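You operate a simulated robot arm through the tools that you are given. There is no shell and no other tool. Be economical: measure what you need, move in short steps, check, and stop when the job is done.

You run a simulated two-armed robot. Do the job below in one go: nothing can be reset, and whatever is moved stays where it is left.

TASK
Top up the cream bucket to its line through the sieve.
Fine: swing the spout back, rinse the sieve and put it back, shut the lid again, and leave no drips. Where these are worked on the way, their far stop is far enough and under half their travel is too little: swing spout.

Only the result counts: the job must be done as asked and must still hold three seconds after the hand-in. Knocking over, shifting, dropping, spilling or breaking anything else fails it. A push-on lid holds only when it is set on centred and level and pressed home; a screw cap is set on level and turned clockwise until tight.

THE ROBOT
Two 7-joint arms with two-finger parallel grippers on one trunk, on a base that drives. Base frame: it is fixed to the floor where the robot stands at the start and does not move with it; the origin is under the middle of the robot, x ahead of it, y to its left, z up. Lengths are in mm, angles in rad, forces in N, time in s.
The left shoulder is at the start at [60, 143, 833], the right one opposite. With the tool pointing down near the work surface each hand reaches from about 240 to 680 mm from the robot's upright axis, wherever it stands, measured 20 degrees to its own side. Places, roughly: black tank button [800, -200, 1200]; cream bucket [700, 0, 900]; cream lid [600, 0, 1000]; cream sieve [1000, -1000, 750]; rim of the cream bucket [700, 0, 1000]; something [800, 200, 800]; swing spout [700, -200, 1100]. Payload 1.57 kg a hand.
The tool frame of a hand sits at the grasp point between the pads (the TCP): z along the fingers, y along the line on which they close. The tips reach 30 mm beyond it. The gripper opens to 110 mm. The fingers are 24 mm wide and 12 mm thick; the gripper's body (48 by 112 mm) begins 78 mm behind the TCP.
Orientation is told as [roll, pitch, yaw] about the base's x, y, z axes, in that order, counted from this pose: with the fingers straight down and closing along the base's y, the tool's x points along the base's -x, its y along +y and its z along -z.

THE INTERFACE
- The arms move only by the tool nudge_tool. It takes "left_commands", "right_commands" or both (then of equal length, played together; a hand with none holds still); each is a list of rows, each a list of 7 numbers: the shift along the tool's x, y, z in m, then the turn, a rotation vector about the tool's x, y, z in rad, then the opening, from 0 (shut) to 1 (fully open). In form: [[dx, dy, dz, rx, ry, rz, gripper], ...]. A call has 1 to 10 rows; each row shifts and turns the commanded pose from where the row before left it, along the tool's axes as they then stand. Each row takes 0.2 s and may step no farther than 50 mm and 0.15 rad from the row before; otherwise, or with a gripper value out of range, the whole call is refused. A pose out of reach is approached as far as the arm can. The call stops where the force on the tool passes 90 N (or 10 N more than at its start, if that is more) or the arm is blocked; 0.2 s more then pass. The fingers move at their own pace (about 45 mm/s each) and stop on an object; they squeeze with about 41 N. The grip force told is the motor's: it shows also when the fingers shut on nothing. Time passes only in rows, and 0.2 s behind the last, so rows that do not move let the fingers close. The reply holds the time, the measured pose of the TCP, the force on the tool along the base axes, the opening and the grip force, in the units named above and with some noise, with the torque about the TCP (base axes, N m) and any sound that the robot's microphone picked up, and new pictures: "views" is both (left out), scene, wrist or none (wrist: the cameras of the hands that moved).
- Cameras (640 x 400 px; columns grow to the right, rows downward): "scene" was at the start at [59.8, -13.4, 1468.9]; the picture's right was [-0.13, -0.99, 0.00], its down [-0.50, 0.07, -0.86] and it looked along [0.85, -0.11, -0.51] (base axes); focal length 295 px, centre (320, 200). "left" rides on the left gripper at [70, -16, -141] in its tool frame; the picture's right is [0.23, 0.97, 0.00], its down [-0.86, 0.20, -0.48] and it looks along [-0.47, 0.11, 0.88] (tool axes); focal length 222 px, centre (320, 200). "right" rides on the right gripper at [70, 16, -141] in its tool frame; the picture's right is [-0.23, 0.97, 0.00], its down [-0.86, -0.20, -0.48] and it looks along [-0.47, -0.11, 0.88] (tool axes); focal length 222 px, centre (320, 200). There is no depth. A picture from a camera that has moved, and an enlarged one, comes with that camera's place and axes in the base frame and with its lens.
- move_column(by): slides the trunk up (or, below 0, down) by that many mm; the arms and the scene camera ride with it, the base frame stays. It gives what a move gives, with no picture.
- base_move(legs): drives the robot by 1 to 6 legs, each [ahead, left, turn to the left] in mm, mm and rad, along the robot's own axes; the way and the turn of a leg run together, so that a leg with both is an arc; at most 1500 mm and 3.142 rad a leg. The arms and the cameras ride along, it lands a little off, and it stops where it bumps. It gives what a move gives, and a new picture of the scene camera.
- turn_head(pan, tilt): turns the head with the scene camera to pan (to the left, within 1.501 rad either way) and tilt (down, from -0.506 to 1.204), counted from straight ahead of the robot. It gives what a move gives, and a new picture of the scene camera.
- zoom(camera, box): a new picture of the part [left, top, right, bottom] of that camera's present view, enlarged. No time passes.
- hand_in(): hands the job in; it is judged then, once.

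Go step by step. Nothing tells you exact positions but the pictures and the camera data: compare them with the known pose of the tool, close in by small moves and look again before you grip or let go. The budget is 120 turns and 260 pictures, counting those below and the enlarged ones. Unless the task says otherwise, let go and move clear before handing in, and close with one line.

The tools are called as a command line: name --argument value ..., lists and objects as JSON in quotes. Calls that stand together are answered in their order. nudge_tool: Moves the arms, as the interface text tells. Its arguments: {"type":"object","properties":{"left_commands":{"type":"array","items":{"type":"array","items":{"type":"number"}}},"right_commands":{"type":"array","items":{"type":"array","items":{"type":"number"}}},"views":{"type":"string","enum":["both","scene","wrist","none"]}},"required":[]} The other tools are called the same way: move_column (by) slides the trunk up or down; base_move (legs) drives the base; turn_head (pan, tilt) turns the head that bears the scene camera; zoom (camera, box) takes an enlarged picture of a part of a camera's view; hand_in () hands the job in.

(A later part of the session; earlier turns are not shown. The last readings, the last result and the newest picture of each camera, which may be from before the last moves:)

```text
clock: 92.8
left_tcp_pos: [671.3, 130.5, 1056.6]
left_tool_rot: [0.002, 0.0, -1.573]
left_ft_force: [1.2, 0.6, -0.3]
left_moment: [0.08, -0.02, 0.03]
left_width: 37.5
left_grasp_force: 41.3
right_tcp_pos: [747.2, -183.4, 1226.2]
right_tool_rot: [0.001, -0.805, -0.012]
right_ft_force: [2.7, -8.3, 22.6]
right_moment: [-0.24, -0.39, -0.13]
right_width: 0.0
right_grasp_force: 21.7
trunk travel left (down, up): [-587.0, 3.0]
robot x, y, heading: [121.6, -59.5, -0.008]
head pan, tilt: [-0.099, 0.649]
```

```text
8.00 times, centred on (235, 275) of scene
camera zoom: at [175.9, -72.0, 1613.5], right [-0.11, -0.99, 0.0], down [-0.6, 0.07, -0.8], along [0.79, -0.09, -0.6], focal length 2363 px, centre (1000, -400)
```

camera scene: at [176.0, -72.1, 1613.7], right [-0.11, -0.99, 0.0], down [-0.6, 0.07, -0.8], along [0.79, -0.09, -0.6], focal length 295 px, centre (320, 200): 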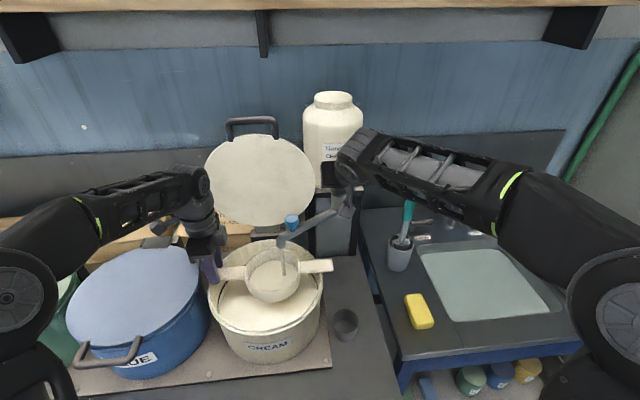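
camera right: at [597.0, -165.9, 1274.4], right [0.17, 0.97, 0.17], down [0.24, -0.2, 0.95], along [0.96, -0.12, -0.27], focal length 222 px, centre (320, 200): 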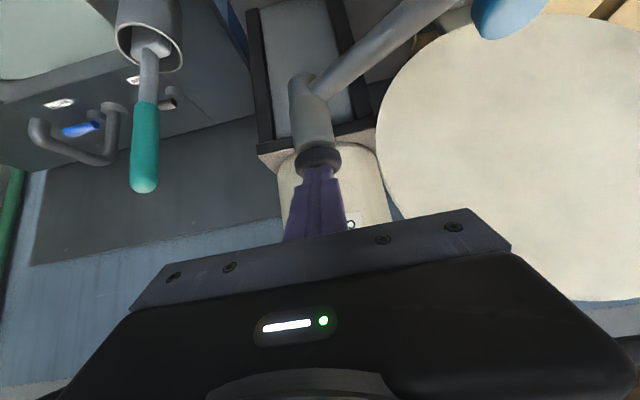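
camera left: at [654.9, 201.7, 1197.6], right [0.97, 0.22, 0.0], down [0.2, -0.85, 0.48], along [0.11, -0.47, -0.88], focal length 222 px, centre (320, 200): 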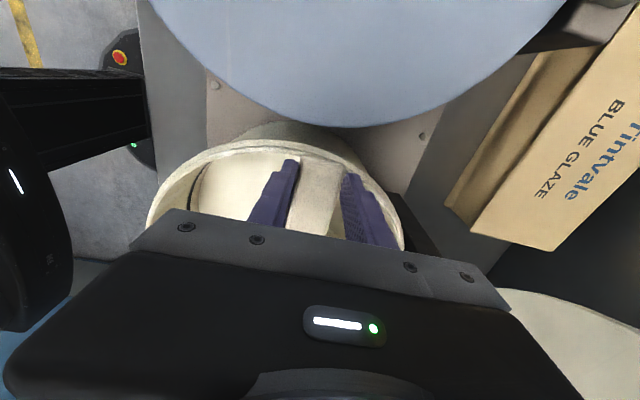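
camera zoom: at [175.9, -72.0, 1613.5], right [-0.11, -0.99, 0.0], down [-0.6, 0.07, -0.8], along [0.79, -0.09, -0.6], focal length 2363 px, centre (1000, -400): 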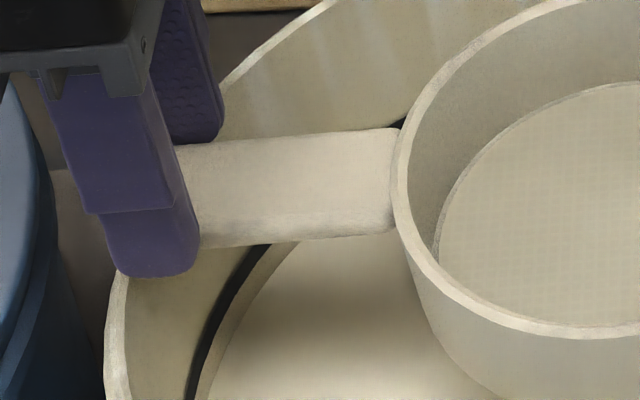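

The level is still a few mm under the line. I keep holding.

nudge_tool --right_commands '[[0, 0, 0, 0, 0, 0, 0], [0, 0, 0, 0, 0, 0, 0], [0, 0, 0, 0, 0, 0, 0], [0, 0, 0, 0, 0, 0, 0], [0, 0, 0, 0, 0, 0, 0], [0, 0, 0, 0, 0, 0, 0], [0, 0, 0, 0, 0, 0, 0], [0, 0, 0, 0, 0, 0, 0]]' --views "none"

zoom --camera "scene" --box '[205, 250, 265, 300]'

```text
clock: 94.6
left_tcp_pos: [671.6, 131.7, 1057.1]
left_tool_rot: [0.002, 0.001, -1.573]
left_ft_force: [-1.9, 0.6, -1.5]
left_moment: [0.08, 0.02, -0.05]
left_width: 37.4
left_grasp_force: 40.9
right_tcp_pos: [746.7, -183.4, 1227.2]
right_tool_rot: [0.005, -0.805, -0.01]
right_ft_force: [2.4, -7.3, 22.3]
right_moment: [-0.28, -0.37, -0.11]
right_width: 0.0
right_grasp_force: 21.3
trunk travel left (down, up): [-587.0, 3.0]
robot x, y, heading: [122.8, -57.7, -0.008]
head pan, tilt: [-0.099, 0.649]
```

```text
8.00 times, centred on (235, 275) of scene
camera zoom: at [175.9, -72.0, 1613.5], right [-0.11, -0.99, 0.0], down [-0.6, 0.07, -0.8], along [0.79, -0.09, -0.6], focal length 2363 px, centre (1000, -400)
```

zoom: 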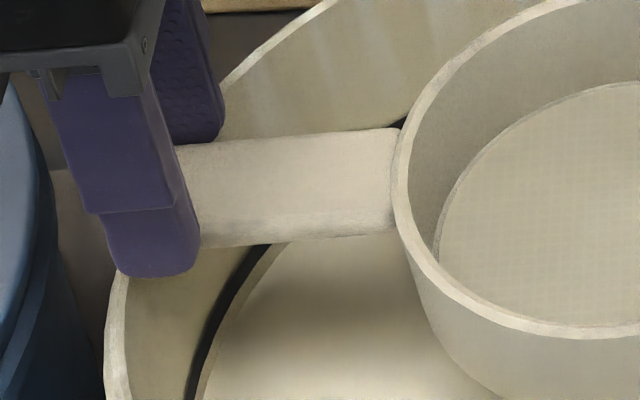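

nudge_tool --right_commands '[[0, 0, 0, 0, 0, 0, 0], [0, 0, 0, 0, 0, 0, 0], [0, 0, 0, 0, 0, 0, 0], [0, 0, 0, 0, 0, 0, 0], [0, 0, 0, 0, 0, 0, 0], [0, 0, 0, 0, 0, 0, 0], [0, 0, 0, 0, 0, 0, 0], [0, 0, 0, 0, 0, 0, 0], [0, 0, 0, 0, 0, 0, 0], [0, 0, 0, 0, 0, 0, 0]]' --views "none"

zoom --camera "scene" --box '[205, 250, 265, 300]'

```text
clock: 96.8
left_tcp_pos: [671.5, 131.5, 1057.6]
left_tool_rot: [0.001, 0.0, -1.573]
left_ft_force: [0.3, 0.2, -0.9]
left_moment: [0.08, 0.01, 0.05]
left_width: 37.3
left_grasp_force: 40.4
right_tcp_pos: [746.3, -183.3, 1225.9]
right_tool_rot: [0.002, -0.805, -0.011]
right_ft_force: [2.3, -5.8, 23.3]
right_moment: [-0.24, -0.36, -0.08]
right_width: 0.0
right_grasp_force: 21.3
trunk travel left (down, up): [-587.0, 3.0]
robot x, y, heading: [121.5, -58.1, -0.011]
head pan, tilt: [-0.099, 0.649]
```

```text
8.00 times, centred on (235, 275) of scene
camera zoom: at [175.9, -71.8, 1613.6], right [-0.11, -0.99, 0.0], down [-0.6, 0.07, -0.8], along [0.79, -0.09, -0.6], focal length 2363 px, centre (1000, -400)
```

zoom: 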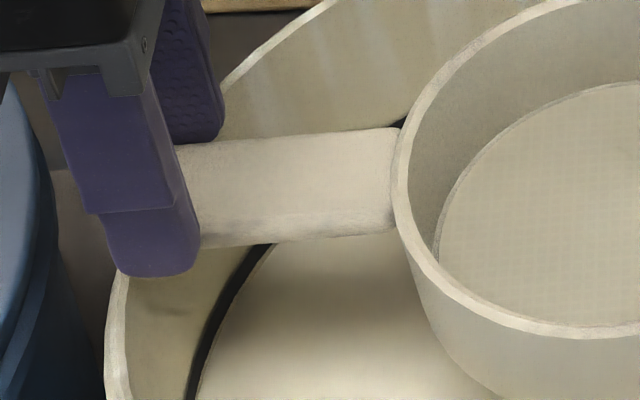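

Nearly at the line's lower edge. I hold about one second more and check.

nudge_tool --right_commands '[[0, 0, 0, 0, 0, 0, 0], [0, 0, 0, 0, 0, 0, 0], [0, 0, 0, 0, 0, 0, 0], [0, 0, 0, 0, 0, 0, 0], [0, 0, 0, 0, 0, 0, 0]]' --views "none"

zoom --camera "scene" --box '[205, 250, 265, 300]'

```text
clock: 98.0
left_tcp_pos: [672.1, 129.9, 1057.5]
left_tool_rot: [0.001, 0.0, -1.573]
left_ft_force: [-0.1, 0.0, -1.5]
left_moment: [-0.01, 0.04, 0.02]
left_width: 37.1
left_grasp_force: 41.1
right_tcp_pos: [746.4, -184.1, 1225.5]
right_tool_rot: [0.002, -0.804, -0.013]
right_ft_force: [1.7, -7.2, 22.7]
right_moment: [-0.21, -0.32, -0.09]
right_width: 0.0
right_grasp_force: 21.3
trunk travel left (down, up): [-587.0, 3.0]
robot x, y, heading: [121.6, -59.6, -0.01]
head pan, tilt: [-0.099, 0.649]
```

```text
8.00 times, centred on (235, 275) of scene
camera zoom: at [175.8, -71.7, 1613.6], right [-0.11, -0.99, 0.0], down [-0.6, 0.07, -0.8], along [0.79, -0.09, -0.6], focal length 2363 px, centre (1000, -400)
```

zoom: 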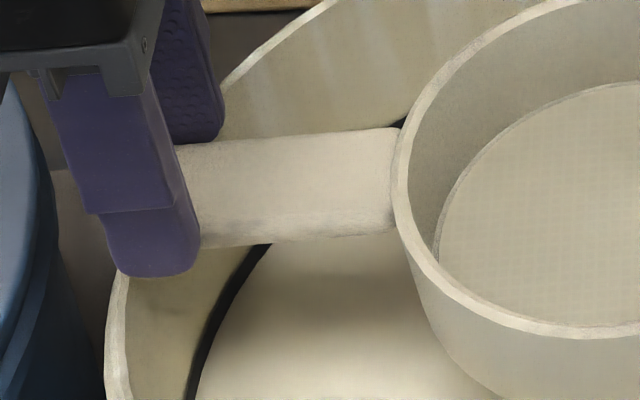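

The liquid reaches the line's lower edge. One short further hold, then I release the button.

nudge_tool --right_commands '[[0, 0, 0, 0, 0, 0, 0], [0, 0, 0, 0, 0, 0, 0], [0, 0, 0, 0, 0, 0, 0], [-0.0108, 0, -0.0105, 0, 0, 0, 0], [-0.018, 0, -0.0175, 0, 0, 0, 0], [0, 0, 0, 0, 0, 0, 0], [0, 0, 0, 0, 0, 0, 0], [0, 0, 0, 0, 0, 0, 0]]' --views "scene"

zoom --camera "scene" --box '[205, 250, 265, 300]'

zoom --camera "scene" --box '[250, 200, 350, 280]'

```text
clock: 99.8
left_tcp_pos: [672.2, 130.7, 1057.0]
left_tool_rot: [0.002, -0.003, -1.573]
left_ft_force: [-0.1, -0.4, 9.7]
left_moment: [-0.23, 0.01, -0.02]
left_width: 37.2
left_grasp_force: 41.1
right_tcp_pos: [745.1, -183.0, 1264.0]
right_tool_rot: [0.002, -0.802, -0.01]
right_ft_force: [0.2, -0.2, 0.0]
right_moment: [-0.01, -0.02, -0.02]
right_width: 0.0
right_grasp_force: 21.6
trunk travel left (down, up): [-587.0, 3.0]
robot x, y, heading: [121.5, -60.2, -0.006]
head pan, tilt: [-0.099, 0.649]
camera scene: at [177.0, -71.3, 1613.5], right [-0.11, -0.99, 0.0], down [-0.6, 0.07, -0.8], along [0.79, -0.09, -0.6], focal length 295 px, centre (320, 200)
```

scene: 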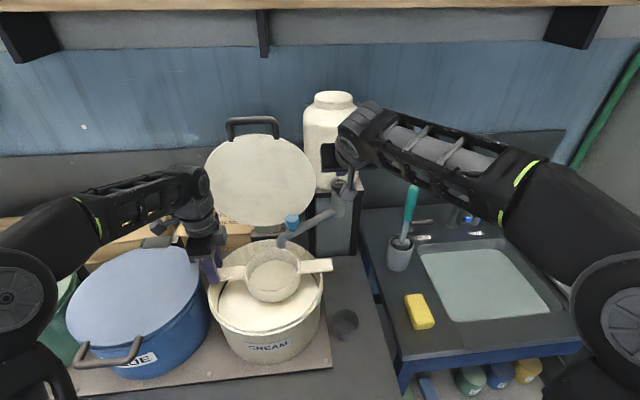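

```text
8.00 times, centred on (235, 275) of scene
camera zoom: at [177.0, -71.3, 1613.5], right [-0.11, -0.99, 0.0], down [-0.6, 0.07, -0.8], along [0.79, -0.09, -0.6], focal length 2363 px, centre (1000, -400)
```

zoom: 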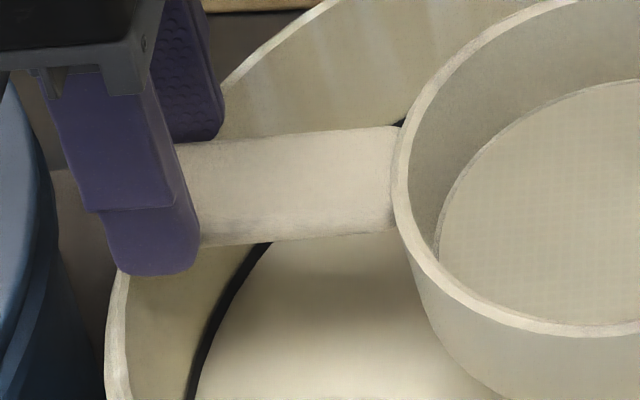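

```text
5.00 times, centred on (300, 240) of scene
camera zoom: at [177.0, -71.3, 1613.5], right [-0.11, -0.99, 0.0], down [-0.6, 0.07, -0.8], along [0.79, -0.09, -0.6], focal length 1477 px, centre (420, 0)
```

zoom: 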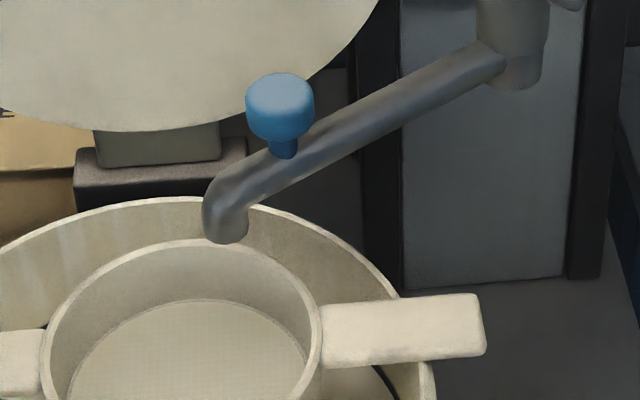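

Flow has stopped and no drip hangs. The level touches the lower edge of the line band; I look closer to judge the mid-line.

zoom --camera "scene" --box '[222, 276, 250, 300]'

zoom --camera "scene" --box '[300, 260, 328, 284]'

```text
16.00 times, centred on (236, 288) of scene
camera zoom: at [177.0, -71.3, 1613.5], right [-0.11, -0.99, 0.0], down [-0.6, 0.07, -0.8], along [0.79, -0.09, -0.6], focal length 4727 px, centre (1664, -1208)
```

zoom: 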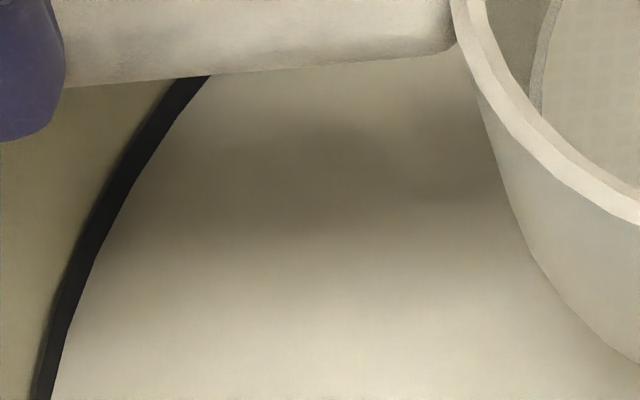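

```text
16.00 times, centred on (314, 272) of scene
camera zoom: at [177.0, -71.3, 1613.5], right [-0.11, -0.99, 0.0], down [-0.6, 0.07, -0.8], along [0.79, -0.09, -0.6], focal length 4727 px, centre (416, -952)
```

zoom: 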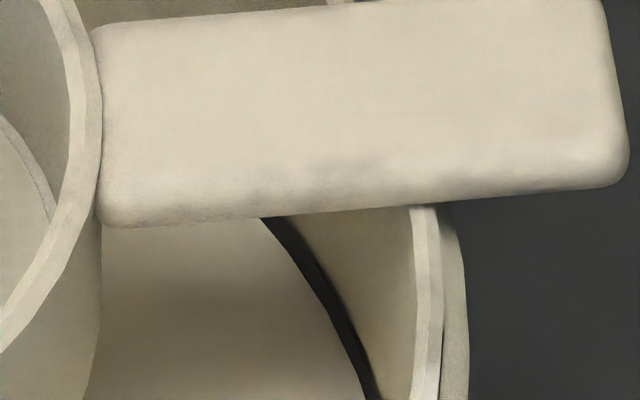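

The band is about a third covered. A brief further press should bring it to mid-line.

nudge_tool --right_commands '[[0.0144, 0, 0.014, 0, 0, 0, 0], [0.0144, 0, 0.014, 0, 0, 0, 0], [0, 0, 0, 0, 0, 0, 0], [0, 0, 0, 0, 0, 0, 0], [-0.0144, 0, -0.014, 0, 0, 0, 0], [-0.0144, 0, -0.014, 0, 0, 0, 0], [0, 0, 0, 0, 0, 0, 0], [0, 0, 0, 0, 0, 0, 0], [0, 0, 0, 0, 0, 0, 0], [0, 0, 0, 0, 0, 0, 0]]' --views "none"

zoom --camera "scene" --box '[222, 276, 250, 300]'

zoom --camera "scene" --box '[250, 200, 350, 280]'

```text
clock: 102.0
left_tcp_pos: [671.1, 131.4, 1056.4]
left_tool_rot: [0.001, -0.001, -1.572]
left_ft_force: [-0.1, 0.6, 12.3]
left_moment: [0.02, 0.02, -0.01]
left_width: 37.3
left_grasp_force: 41.5
right_tcp_pos: [746.5, -182.1, 1263.9]
right_tool_rot: [0.001, -0.802, -0.011]
right_ft_force: [-0.6, 0.5, -0.4]
right_moment: [0.02, 0.0, 0.01]
right_width: 0.1
right_grasp_force: 21.5
trunk travel left (down, up): [-587.0, 3.0]
robot x, y, heading: [121.4, -57.4, -0.015]
head pan, tilt: [-0.099, 0.649]
```

```text
16.00 times, centred on (236, 288) of scene
camera zoom: at [176.7, -71.3, 1613.5], right [-0.11, -0.99, 0.0], down [-0.6, 0.07, -0.8], along [0.79, -0.09, -0.6], focal length 4727 px, centre (1664, -1208)
```

zoom: 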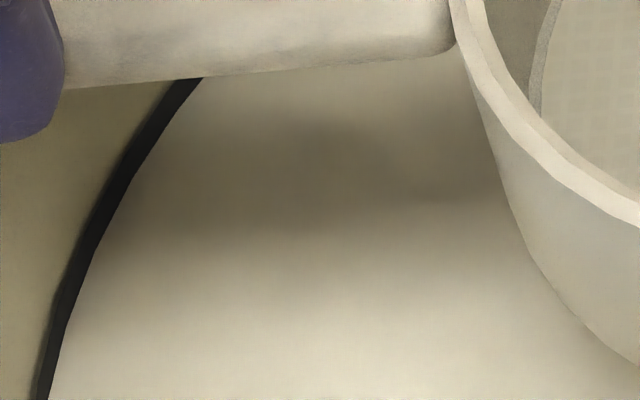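

```text
5.00 times, centred on (300, 240) of scene
camera zoom: at [176.7, -71.3, 1613.5], right [-0.11, -0.99, 0.0], down [-0.6, 0.07, -0.8], along [0.79, -0.09, -0.6], focal length 1477 px, centre (420, 0)
```

zoom: 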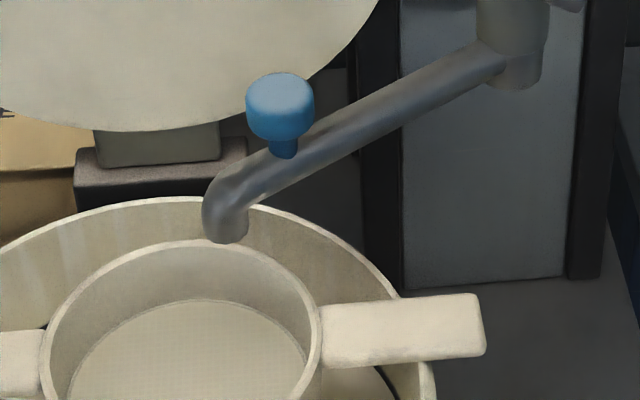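

Level now sits mid-band, and no drip hangs from the tip. I bring the right hand back over the knob to swing the spout home.

nudge_tool --right_commands '[[0.0139, 0.04, -0.0143, 0, 0.1, 0, 0.6], [0.0153, 0.04, -0.0129, 0, 0.1, 0, 0.6], [0.0165, 0.04, -0.0113, 0, 0.1, 0, 0.6], [0, 0.003, 0, 0, 0.1, 0, 0.6], [0, 0, 0, 0, 0, 0, 0.6]]'

```text
clock: 103.2
left_tcp_pos: [672.0, 131.1, 1057.7]
left_tool_rot: [0.002, 0.001, -1.573]
left_ft_force: [-0.5, 1.4, 12.8]
left_moment: [0.28, -0.01, -0.06]
left_width: 37.3
left_grasp_force: 41.3
right_tcp_pos: [687.5, -59.0, 1263.0]
right_tool_rot: [0.001, -0.399, -0.008]
right_ft_force: [-0.8, -0.2, 0.4]
right_moment: [-0.01, -0.01, 0.0]
right_width: 66.1
right_grasp_force: 0.0
trunk travel left (down, up): [-587.0, 3.0]
robot x, y, heading: [121.0, -60.3, -0.01]
head pan, tilt: [-0.099, 0.649]
camera scene: at [176.7, -71.3, 1613.5], right [-0.11, -0.99, 0.0], down [-0.6, 0.07, -0.8], along [0.79, -0.09, -0.6], focal length 295 px, centre (320, 200)
camera right: at [569.0, -41.4, 1367.0], right [0.22, 0.97, 0.09], down [0.6, -0.21, 0.77], along [0.77, -0.12, -0.63], focal length 222 px, centre (320, 200)
```

scene: 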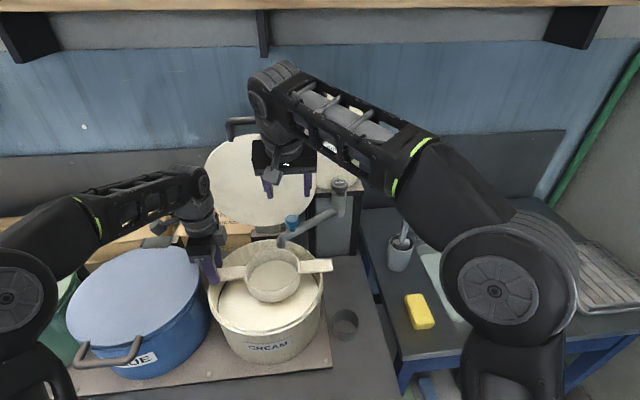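
right: 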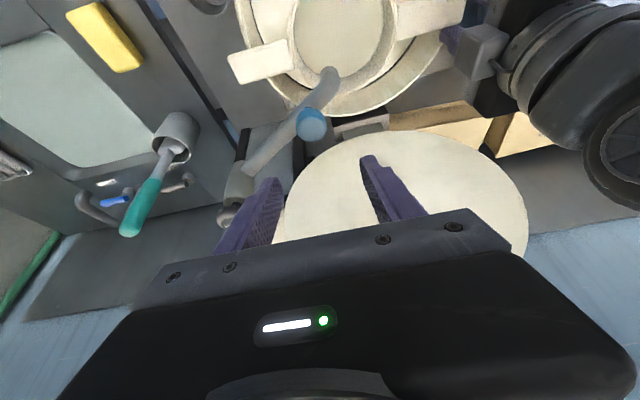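

nudge_tool --right_commands '[[0.0103, 0, 0.0286, 0, 0, 0, 0.55], [0.0103, 0, 0.0286, 0, 0, 0, 0.55], [0.0103, 0, 0.0286, 0, 0, 0, 0.55], [0, 0, 0, 0, 0, 0, 0.1], [0, 0, 0, 0, 0, 0, 0.1], [0, 0, 0, 0, 0, 0, 0.1]]' --views "wrist"

```text
clock: 104.6
left_tcp_pos: [671.3, 130.6, 1057.4]
left_tool_rot: [0.003, 0.001, -1.572]
left_ft_force: [-0.6, 4.6, 10.4]
left_moment: [-0.69, 0.0, 0.06]
left_width: 37.3
left_grasp_force: 41.0
right_tcp_pos: [692.9, -60.3, 1173.2]
right_tool_rot: [-0.002, -0.4, -0.012]
right_ft_force: [-2.0, -11.6, -1.1]
right_moment: [-0.38, -0.01, -0.19]
right_width: 31.4
right_grasp_force: 24.2
trunk travel left (down, up): [-587.0, 3.0]
robot x, y, heading: [123.5, -63.7, -0.008]
head pan, tilt: [-0.099, 0.649]
camera right: at [574.7, -43.0, 1276.1], right [0.22, 0.97, 0.09], down [0.6, -0.21, 0.77], along [0.77, -0.12, -0.63], focal length 222 px, centre (320, 200)
```

right: 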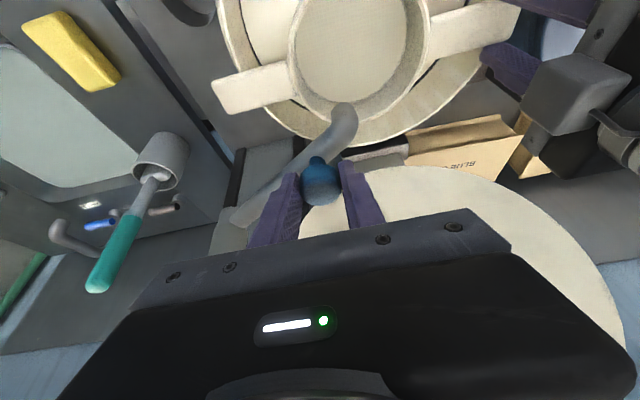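

Gripped. I swing the spout back along its arc to the home position over the cup.

nudge_tool --right_commands '[[0.024, -0.0205, -0.0101, 0, 0, 0, 0.1], [0.0199, -0.0246, -0.0084, 0, 0, 0, 0.1], [0.0121, -0.0277, -0.0051, 0, 0, 0, 0.1], [0.0067, -0.0298, -0.0028, 0, 0, 0, 0.1], [0.0014, -0.0214, -0.0006, 0, 0, 0, 0.1]]'

```text
clock: 105.8
left_tcp_pos: [671.1, 131.9, 1057.3]
left_tool_rot: [0.001, 0.001, -1.572]
left_ft_force: [2.3, -1.1, 10.7]
left_moment: [0.23, -0.06, -0.02]
left_width: 37.1
left_grasp_force: 40.9
right_tcp_pos: [620.1, -182.2, 1173.3]
right_tool_rot: [0.001, -0.402, -0.009]
right_ft_force: [-1.4, 3.9, 2.0]
right_moment: [0.22, -0.19, 0.46]
right_width: 31.2
right_grasp_force: 40.0
trunk travel left (down, up): [-587.0, 3.0]
robot x, y, heading: [118.2, -62.0, -0.01]
head pan, tilt: [-0.099, 0.649]
camera scene: at [176.6, -71.2, 1613.5], right [-0.11, -0.99, 0.0], down [-0.6, 0.07, -0.8], along [0.79, -0.09, -0.6], focal length 295 px, centre (320, 200)
camera right: at [501.9, -164.1, 1276.0], right [0.22, 0.97, 0.09], down [0.6, -0.21, 0.77], along [0.77, -0.12, -0.63], focal length 222 px, centre (320, 200)
```

scene: 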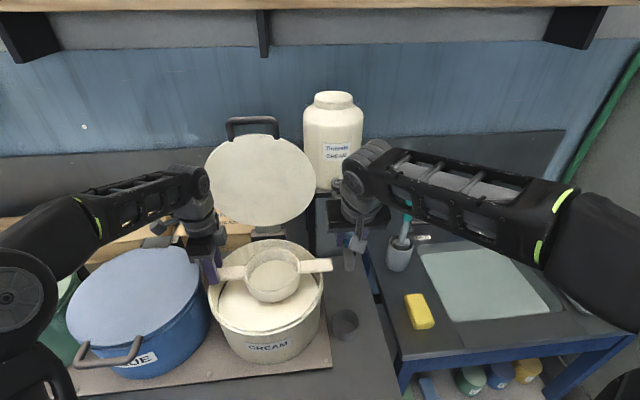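
right: 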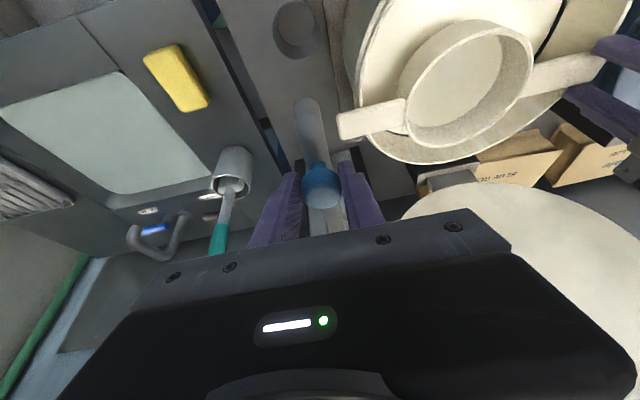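

Almost home; one small push to the stop, then release and rise.

nudge_tool --right_commands '[[0, -0.004, 0, 0, 0, 0, 0.1], [0, -0.003, 0, 0, 0, 0, 0.1], [0, 0.002, 0, 0, 0, 0, 0.6], [0, 0, 0, 0, 0, 0, 0.6], [0, 0, -0.04, 0, 0, 0, 0.6], [0, 0, -0.04, 0, 0, 0, 0.6], [0.03, -0.03, -0.02, 0, 0, 0, 0.6]]'

zoom --camera "scene" --box '[200, 200, 380, 350]'

```text
clock: 107.4
left_tcp_pos: [669.9, 130.7, 1057.1]
left_tool_rot: [0.0, -0.001, -1.572]
left_ft_force: [-5.2, 0.4, 11.8]
left_moment: [0.33, 0.04, 0.05]
left_width: 37.3
left_grasp_force: 40.8
right_tcp_pos: [553.5, -218.3, 1255.0]
right_tool_rot: [0.003, -0.401, -0.012]
right_ft_force: [0.3, -0.9, -0.2]
right_moment: [0.03, 0.03, 0.01]
right_width: 66.0
right_grasp_force: 0.2
trunk travel left (down, up): [-587.0, 3.0]
robot x, y, heading: [123.2, -60.4, -0.008]
head pan, tilt: [-0.099, 0.649]
camera scene: at [176.1, -72.1, 1613.4], right [-0.11, -0.99, 0.0], down [-0.6, 0.07, -0.8], along [0.79, -0.09, -0.6], focal length 295 px, centre (320, 200)
camera right: at [434.7, -200.6, 1357.7], right [0.22, 0.97, 0.09], down [0.6, -0.21, 0.77], along [0.77, -0.12, -0.63], focal length 222 px, centre (320, 200)
```

scene: 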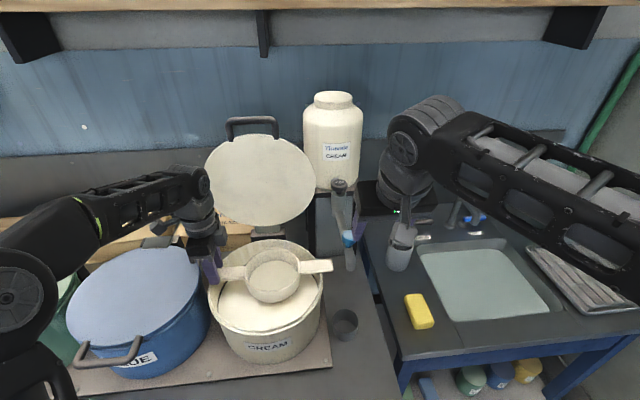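
right: 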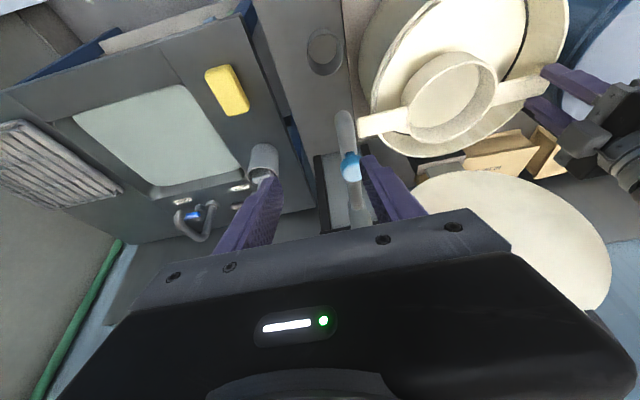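

```text
2.67 times, centred on (290, 275) of scene
camera zoom: at [176.1, -72.1, 1613.4], right [-0.11, -0.99, 0.0], down [-0.6, 0.07, -0.8], along [0.79, -0.09, -0.6], focal length 788 px, centre (400, 0)
```

zoom: 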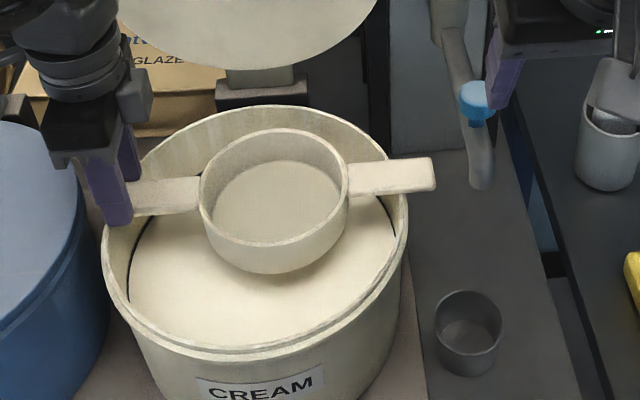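

The spout is home above the cup. I lift the sieve a little over the bucket and let it drain.

nudge_tool --left_commands '[[0, 0, -0.01, 0, 0, 0, 0], [0, 0, -0.02, 0, 0, 0, 0], [0, 0, -0.02, 0, 0, 0, 0], [0, 0, 0, 0, 0, 0, 0], [0, 0, 0, 0, 0, 0, 0], [0, 0, 0, 0, 0, 0, 0], [0, 0, 0, 0, 0, 0, 0], [0, 0, 0, 0, 0, 0, 0], [0, 0, 0, 0, 0, 0, 0], [0, 0, 0, 0, 0, 0, 0]]' --views "none"

zoom --camera "scene" --box '[200, 210, 350, 340]'

nudge_tool --left_commands '[[0, 0, 0, 0, 0, 0, 0], [0, 0, 0, 0, 0, 0, 0], [0, 0, 0, 0, 0, 0, 0], [0, 0, 0, 0, 0, 0, 0], [0, 0, 0, 0, 0, 0, 0], [0, 0, 0, 0, 0, 0, 0], [0, 0, 0, 0, 0, 0, 0], [0, 0, 0, 0, 0, 0, 0], [0, 0, 0, 0, 0, 0, 0], [0, 0, 0, 0, 0, 0, 0]]' --views "none"

nudge_tool --left_commands '[[0, 0, 0, 0, 0, 0, 0], [0, 0, 0, 0, 0, 0, 0], [0, 0, 0, 0, 0, 0, 0], [0, 0, 0, 0, 0, 0, 0], [0, 0, 0, 0, 0, 0, 0], [0, 0, 0, 0, 0, 0, 0], [0, 0, 0, 0, 0, 0, 0], [0, 0, 0, 0, 0, 0, 0], [0, 0, 0, 0, 0, 0, 0], [0, 0, 0, 0, 0, 0, 0]]' --views "none"

zoom --camera "scene" --box '[200, 210, 350, 340]'

```text
clock: 109.6
left_tcp_pos: [672.3, 132.1, 1105.6]
left_tool_rot: [0.001, -0.002, -1.574]
left_ft_force: [0.2, -0.4, -1.6]
left_moment: [0.18, -0.01, 0.0]
left_width: 37.4
left_grasp_force: 41.3
right_tcp_pos: [555.6, -216.6, 1254.0]
right_tool_rot: [0.0, -0.402, -0.011]
right_ft_force: [0.7, 0.3, 0.1]
right_moment: [-0.01, -0.01, 0.0]
right_width: 65.9
right_grasp_force: 0.0
trunk travel left (down, up): [-587.0, 3.0]
robot x, y, heading: [123.2, -61.4, -0.01]
head pan, tilt: [-0.099, 0.649]
```

```text
3.08 times, centred on (275, 275) of scene
camera zoom: at [178.0, -70.9, 1613.4], right [-0.11, -0.99, 0.0], down [-0.6, 0.07, -0.8], along [0.79, -0.09, -0.6], focal length 909 px, centre (458, -31)
```

zoom: 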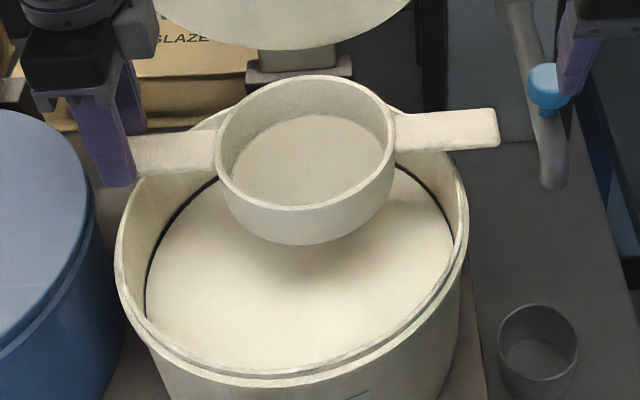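

```text
clock: 111.8
left_tcp_pos: [673.0, 131.8, 1105.9]
left_tool_rot: [0.0, -0.001, -1.573]
left_ft_force: [0.5, 0.5, -2.3]
left_moment: [0.24, 0.0, -0.01]
left_width: 37.2
left_grasp_force: 40.7
right_tcp_pos: [554.8, -217.6, 1254.0]
right_tool_rot: [0.002, -0.4, -0.01]
right_ft_force: [0.6, -0.3, -1.2]
right_moment: [-0.02, 0.03, 0.01]
right_width: 65.9
right_grasp_force: 0.2
trunk travel left (down, up): [-587.0, 3.0]
robot x, y, heading: [119.4, -61.1, -0.01]
head pan, tilt: [-0.099, 0.649]
```

```text
clock: 114.0
left_tcp_pos: [672.6, 131.1, 1105.0]
left_tool_rot: [0.001, -0.002, -1.571]
left_ft_force: [0.9, 0.4, -1.9]
left_moment: [0.17, 0.0, -0.02]
left_width: 37.3
left_grasp_force: 40.9
right_tcp_pos: [553.9, -216.9, 1254.2]
right_tool_rot: [0.0, -0.4, -0.01]
right_ft_force: [0.0, -1.2, -0.5]
right_moment: [-0.01, 0.02, 0.0]
right_width: 66.3
right_grasp_force: 0.1
trunk travel left (down, up): [-587.0, 3.0]
robot x, y, heading: [121.2, -62.0, -0.004]
head pan, tilt: [-0.099, 0.649]
```

```text
3.08 times, centred on (275, 275) of scene
camera zoom: at [178.1, -70.9, 1613.4], right [-0.11, -0.99, 0.0], down [-0.6, 0.07, -0.8], along [0.79, -0.09, -0.6], focal length 909 px, centre (458, -31)
```

zoom: 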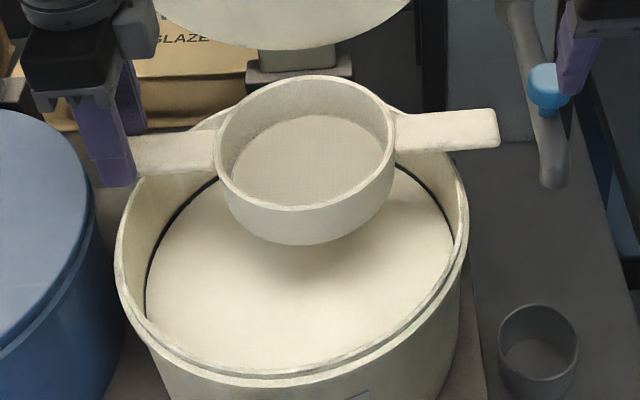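

No drops seen; the mesh shows slowly clearing. I'll let it drain several seconds more.

nudge_tool --left_commands '[[0, 0, 0, 0, 0, 0, 0], [0, 0, 0, 0, 0, 0, 0], [0, 0, 0, 0, 0, 0, 0], [0, 0, 0, 0, 0, 0, 0], [0, 0, 0, 0, 0, 0, 0], [0, 0, 0, 0, 0, 0, 0], [0, 0, 0, 0, 0, 0, 0], [0, 0, 0, 0, 0, 0, 0], [0, 0, 0, 0, 0, 0, 0], [0, 0, 0, 0, 0, 0, 0]]' --views "none"

nudge_tool --left_commands '[[0, 0, 0, 0, 0, 0, 0], [0, 0, 0, 0, 0, 0, 0], [0, 0, 0, 0, 0, 0, 0], [0, 0, 0, 0, 0, 0, 0], [0, 0, 0, 0, 0, 0, 0], [0, 0, 0, 0, 0, 0, 0], [0, 0, 0, 0, 0, 0, 0], [0, 0, 0, 0, 0, 0, 0], [0, 0, 0, 0, 0, 0, 0], [0, 0, 0, 0, 0, 0, 0]]' --views "none"

nudge_tool --left_commands '[[0, 0, 0, 0, 0, 0, 0], [0, 0, 0, 0, 0, 0, 0], [0, 0, 0, 0, 0, 0, 0], [0, 0, 0, 0, 0, 0, 0], [0, 0, 0, 0, 0, 0, 0], [0, 0, 0, 0, 0, 0, 0], [0, 0, 0, 0, 0, 0, 0], [0, 0, 0, 0, 0, 0, 0], [0, 0, 0, 0, 0, 0, 0], [0, 0, 0, 0, 0, 0, 0]]' --views "none"

zoom --camera "scene" --box '[230, 215, 320, 300]'

zoom --camera "right" --box '[280, 0, 600, 200]'

```text
clock: 116.2
left_tcp_pos: [671.6, 132.0, 1106.3]
left_tool_rot: [0.001, -0.004, -1.574]
left_ft_force: [-0.9, 0.7, -1.7]
left_moment: [0.18, 0.02, 0.05]
left_width: 37.2
left_grasp_force: 40.9
right_tcp_pos: [555.6, -216.1, 1253.5]
right_tool_rot: [0.001, -0.4, -0.011]
right_ft_force: [0.3, 0.0, 0.4]
right_moment: [0.0, 0.01, 0.0]
right_width: 66.0
right_grasp_force: 0.1
trunk travel left (down, up): [-587.0, 3.0]
robot x, y, heading: [124.1, -59.6, -0.011]
head pan, tilt: [-0.099, 0.649]
```

```text
clock: 118.4
left_tcp_pos: [672.8, 132.6, 1105.7]
left_tool_rot: [0.0, -0.002, -1.572]
left_ft_force: [0.1, -0.2, -1.4]
left_moment: [0.21, -0.02, 0.0]
left_width: 37.3
left_grasp_force: 41.7
right_tcp_pos: [554.2, -217.6, 1254.3]
right_tool_rot: [-0.001, -0.399, -0.009]
right_ft_force: [0.7, 0.4, -0.7]
right_moment: [0.02, 0.01, 0.01]
right_width: 65.6
right_grasp_force: 0.1
trunk travel left (down, up): [-587.0, 3.0]
robot x, y, heading: [121.5, -61.4, -0.013]
head pan, tilt: [-0.099, 0.649]
```

```text
clock: 120.6
left_tcp_pos: [672.9, 131.8, 1106.8]
left_tool_rot: [0.0, -0.002, -1.572]
left_ft_force: [0.5, -0.7, -1.3]
left_moment: [0.22, -0.01, -0.01]
left_width: 37.3
left_grasp_force: 41.4
right_tcp_pos: [554.3, -217.3, 1254.5]
right_tool_rot: [-0.001, -0.399, -0.01]
right_ft_force: [0.3, -0.2, -0.6]
right_moment: [-0.04, -0.01, 0.02]
right_width: 66.0
right_grasp_force: 0.1
trunk travel left (down, up): [-587.0, 3.0]
robot x, y, heading: [123.9, -61.7, -0.008]
head pan, tilt: [-0.099, 0.649]
```

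```text
4.71 times, centred on (275, 258) of scene
camera zoom: at [178.0, -70.9, 1613.4], right [-0.11, -0.99, 0.0], down [-0.6, 0.07, -0.8], along [0.79, -0.09, -0.6], focal length 1390 px, centre (532, -71)
```

zoom: 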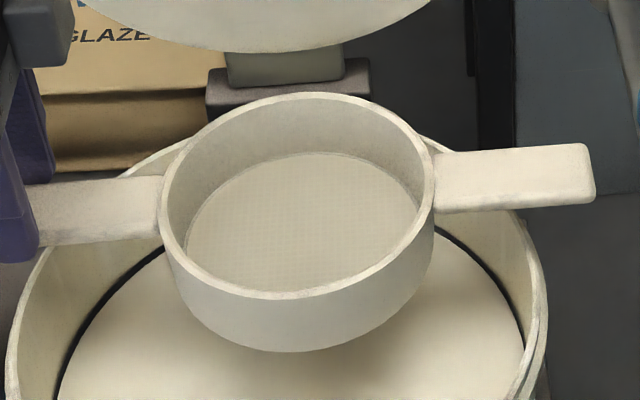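

```text
2.00 times, centred on (440, 100) of right
camera zoom: at [436.6, -199.5, 1357.2], right [0.22, 0.97, 0.09], down [0.6, -0.21, 0.77], along [0.77, -0.12, -0.63], focal length 444 px, centre (80, 400)
```

zoom: 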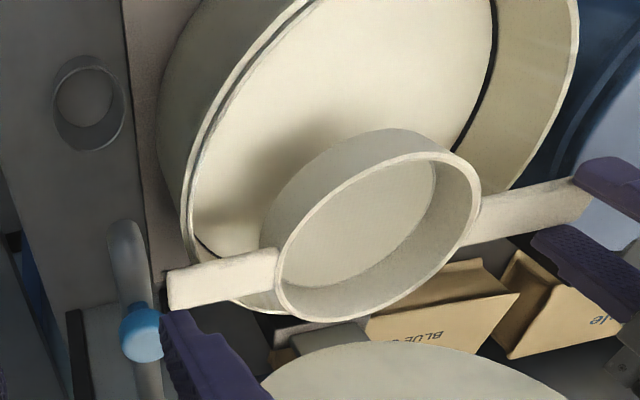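

The sieve is coated but not dripping. I raise it, shift away from the spout, and back the robot off toward the sink.

nudge_tool --left_commands '[[0.02, 0, -0.015, 0, 0, 0, 0], [0.02, 0, -0.015, 0, 0, 0, 0], [0, 0, 0, 0, 0, 0, 0]]' --right_commands '[[0.02, -0.03, -0.008, 0, 0, 0, 0], [0.02, -0.03, -0.008, 0, 0, 0, 0], [0, 0, 0, 0, 0, 0, 0]]' --views "none"

base_move --legs '[[-350, 0, 0], [0, -590, 0]]'

turn_head --pan -0.15 --tilt 0.6

```text
clock: 121.4
left_tcp_pos: [673.3, 173.9, 1136.5]
left_tool_rot: [0.002, -0.002, -1.571]
left_ft_force: [-0.6, 0.9, -1.9]
left_moment: [0.2, 0.0, 0.0]
left_width: 37.5
left_grasp_force: 41.0
right_tcp_pos: [512.3, -274.5, 1252.1]
right_tool_rot: [0.0, -0.4, -0.009]
right_ft_force: [0.5, 0.7, -0.9]
right_moment: [0.0, 0.02, 0.02]
right_width: 0.0
right_grasp_force: 2.6
trunk travel left (down, up): [-587.0, 3.0]
robot x, y, heading: [121.4, -61.2, -0.011]
head pan, tilt: [-0.099, 0.649]
```

```text
clock: 126.6
left_tcp_pos: [315.2, -413.9, 1136.7]
left_tool_rot: [0.001, -0.001, -1.571]
left_ft_force: [0.1, -1.1, -1.8]
left_moment: [0.21, -0.02, 0.0]
left_width: 37.2
left_grasp_force: 41.3
right_tcp_pos: [154.6, -863.7, 1253.3]
right_tool_rot: [0.004, -0.401, -0.009]
right_ft_force: [0.1, 0.4, 0.3]
right_moment: [0.01, 0.03, 0.02]
right_width: 0.0
right_grasp_force: 21.3
trunk travel left (down, up): [-587.0, 3.0]
robot x, y, heading: [-237.3, -645.4, -0.008]
head pan, tilt: [-0.099, 0.649]
camera scene: at [-178.6, -658.9, 1613.4], right [-0.11, -0.99, 0.0], down [-0.6, 0.07, -0.8], along [0.79, -0.09, -0.6], focal length 295 px, centre (320, 200)
```

scene: 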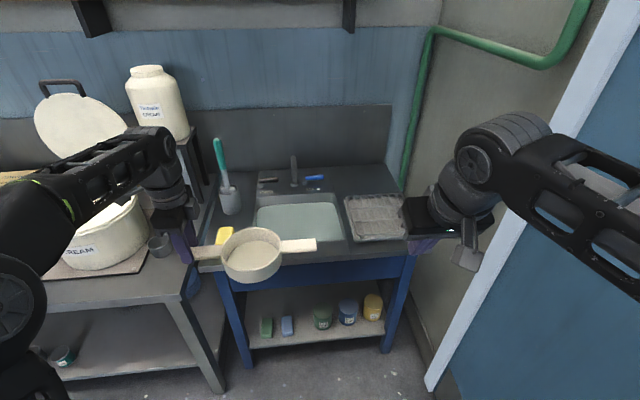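

```text
clock: 127.3
left_tcp_pos: [314.7, -413.7, 1136.1]
left_tool_rot: [0.001, 0.0, -1.571]
left_ft_force: [0.4, 0.4, -2.2]
left_moment: [0.23, -0.03, -0.05]
left_width: 37.2
left_grasp_force: 40.7
right_tcp_pos: [156.1, -862.8, 1252.3]
right_tool_rot: [-0.001, -0.399, -0.008]
right_ft_force: [0.2, -0.3, -0.9]
right_moment: [-0.02, 0.01, -0.02]
right_width: 0.0
right_grasp_force: 21.0
trunk travel left (down, up): [-587.0, 3.0]
robot x, y, heading: [-235.6, -648.9, -0.011]
head pan, tilt: [-0.15, 0.6]
camera scene: at [-177.6, -662.6, 1617.7], right [-0.16, -0.99, 0.0], down [-0.56, 0.09, -0.82], along [0.81, -0.13, -0.57], focal length 295 px, centre (320, 200)
```

scene: 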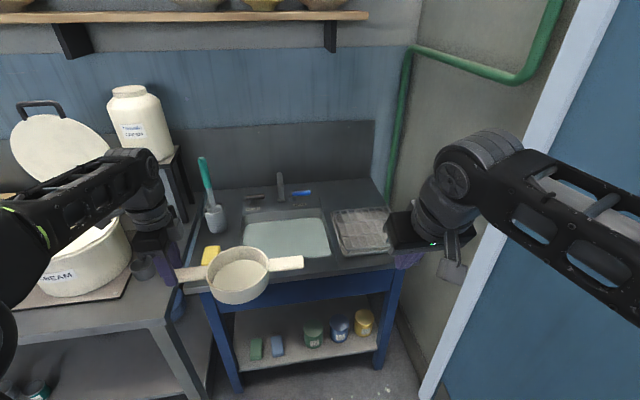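

I retract the sieve a bit and move up to the sink to see the faucet and levers closely.

nudge_tool --left_commands '[[0, -0.05, 0, 0, 0, 0, 0], [0, -0.05, 0, 0, 0, 0, 0]]' --views "none"

base_move --legs '[[400, 0, 0]]'

turn_head --pan -0.1 --tilt 0.8

zoom --camera "scene" --box '[240, 60, 460, 260]'

```text
clock: 127.9
left_tcp_pos: [214.9, -414.7, 1136.1]
left_tool_rot: [0.003, -0.001, -1.57]
left_ft_force: [-0.3, -0.2, -2.0]
left_moment: [0.22, 0.01, 0.0]
left_width: 36.9
left_grasp_force: 40.6
right_tcp_pos: [154.4, -863.5, 1253.0]
right_tool_rot: [0.0, -0.403, -0.008]
right_ft_force: [-0.3, 0.0, -0.1]
right_moment: [-0.02, 0.01, 0.02]
right_width: 0.0
right_grasp_force: 21.3
trunk travel left (down, up): [-587.0, 3.0]
robot x, y, heading: [-237.2, -644.8, -0.006]
head pan, tilt: [-0.15, 0.6]
```

```text
clock: 130.3
left_tcp_pos: [615.7, -418.5, 1135.1]
left_tool_rot: [0.0, -0.001, -1.574]
left_ft_force: [0.8, -0.1, -0.8]
left_moment: [0.2, 0.03, -0.03]
left_width: 37.3
left_grasp_force: 41.2
right_tcp_pos: [554.0, -867.2, 1251.0]
right_tool_rot: [0.001, -0.401, -0.008]
right_ft_force: [0.1, 0.1, 0.1]
right_moment: [0.02, -0.01, 0.01]
right_width: 0.0
right_grasp_force: 21.3
trunk travel left (down, up): [-587.0, 3.0]
robot x, y, heading: [164.0, -652.4, -0.01]
head pan, tilt: [-0.15, 0.6]
camera scene: at [221.5, -667.0, 1617.7], right [-0.16, -0.99, 0.0], down [-0.56, 0.09, -0.82], along [0.81, -0.13, -0.57], focal length 295 px, centre (320, 200)
```

scene: 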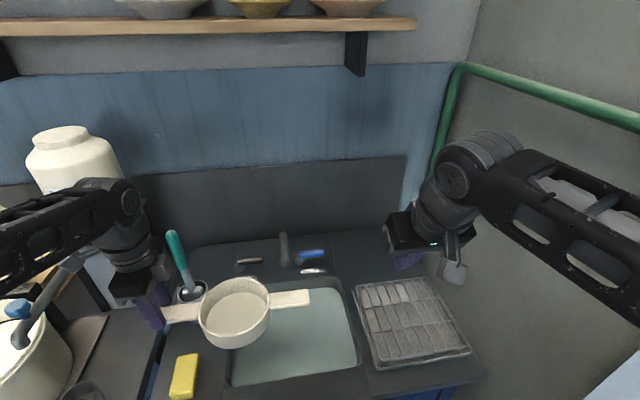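

```text
clock: 131.1
left_tcp_pos: [615.0, -419.2, 1134.2]
left_tool_rot: [0.001, -0.002, -1.573]
left_ft_force: [-0.5, 0.3, -1.6]
left_moment: [0.2, 0.01, 0.02]
left_width: 37.4
left_grasp_force: 41.0
right_tcp_pos: [551.8, -868.4, 1252.2]
right_tool_rot: [-0.003, -0.4, -0.01]
right_ft_force: [-0.3, 0.0, 0.2]
right_moment: [0.0, 0.0, 0.02]
right_width: 0.0
right_grasp_force: 21.1
trunk travel left (down, up): [-587.0, 3.0]
robot x, y, heading: [157.7, -650.3, -0.014]
head pan, tilt: [-0.099, 0.799]
camera scene: at [213.3, -661.7, 1600.9], right [-0.11, -0.99, 0.0], down [-0.71, 0.08, -0.7], along [0.69, -0.08, -0.72], focal length 295 px, centre (320, 200)
```

scene: 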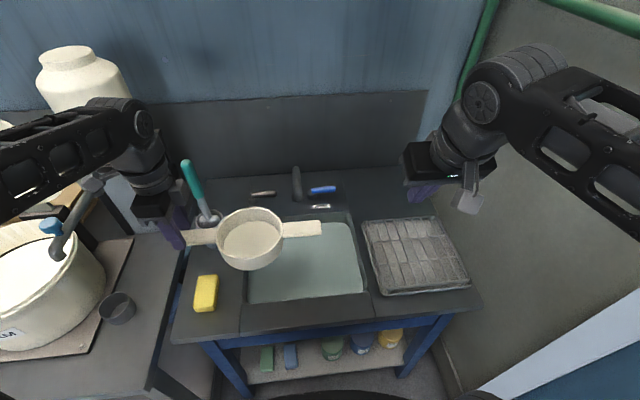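

```text
2.00 times, centred on (350, 160) of scene
camera zoom: at [213.3, -661.7, 1600.9], right [-0.11, -0.99, 0.0], down [-0.71, 0.08, -0.7], along [0.69, -0.08, -0.72], focal length 591 px, centre (260, 280)
```

zoom: 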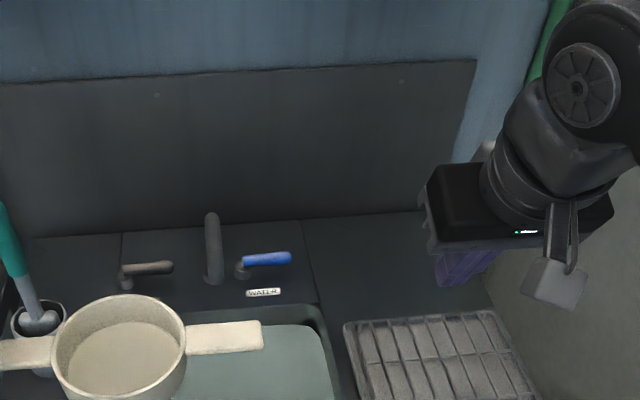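

zoom --camera "right" --box '[0, 0, 640, 400]'

zoom --camera "left" --box '[0, 0, 640, 400]'

```text
1.00 times, centred on (320, 200) of right (not enlarged: the box is as wide or as high as the picture)
camera zoom: at [434.3, -850.1, 1355.2], right [0.22, 0.97, 0.09], down [0.6, -0.21, 0.77], along [0.77, -0.12, -0.63], focal length 222 px, centre (320, 200)
```

zoom: 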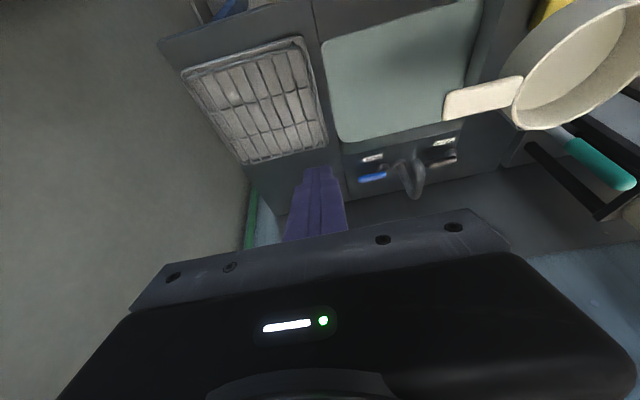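

```text
1.00 times, centred on (320, 200) of left (not enlarged: the box is as wide or as high as the picture)
camera zoom: at [599.3, -348.6, 1275.4], right [0.97, 0.23, 0.0], down [0.2, -0.86, 0.48], along [0.11, -0.47, -0.88], focal length 222 px, centre (320, 200)
```

zoom: 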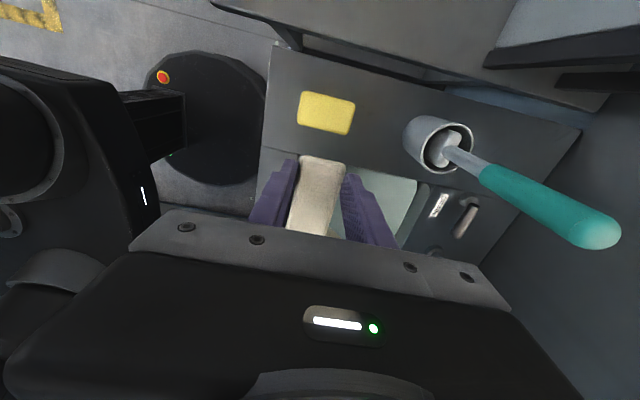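

zoom --camera "right" --box '[330, 110, 490, 210]'

zoom --camera "scene" --box '[285, 155, 365, 225]'

```text
4.00 times, centred on (410, 160) of right
camera zoom: at [434.3, -850.1, 1355.2], right [0.22, 0.97, 0.09], down [0.6, -0.21, 0.77], along [0.77, -0.12, -0.63], focal length 888 px, centre (-40, 360)
```

zoom: 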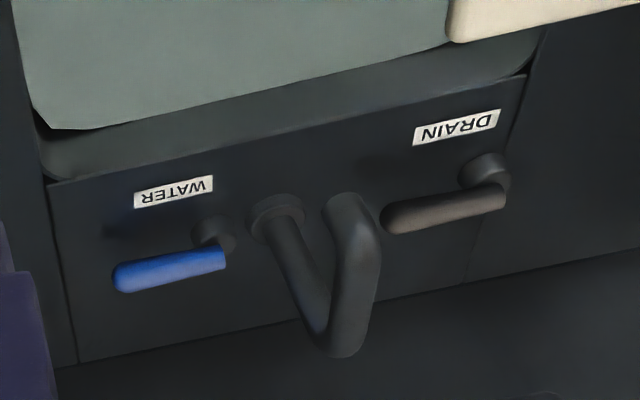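

```text
5.71 times, centred on (325, 190) of scene
camera zoom: at [213.3, -661.7, 1600.9], right [-0.11, -0.99, 0.0], down [-0.71, 0.08, -0.7], along [0.69, -0.08, -0.72], focal length 1688 px, centre (291, 257)
```

zoom: 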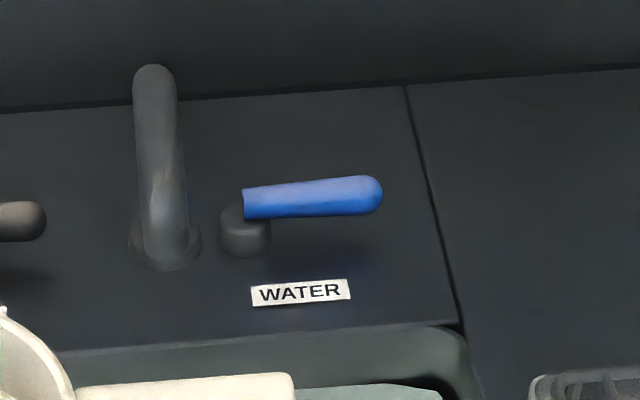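

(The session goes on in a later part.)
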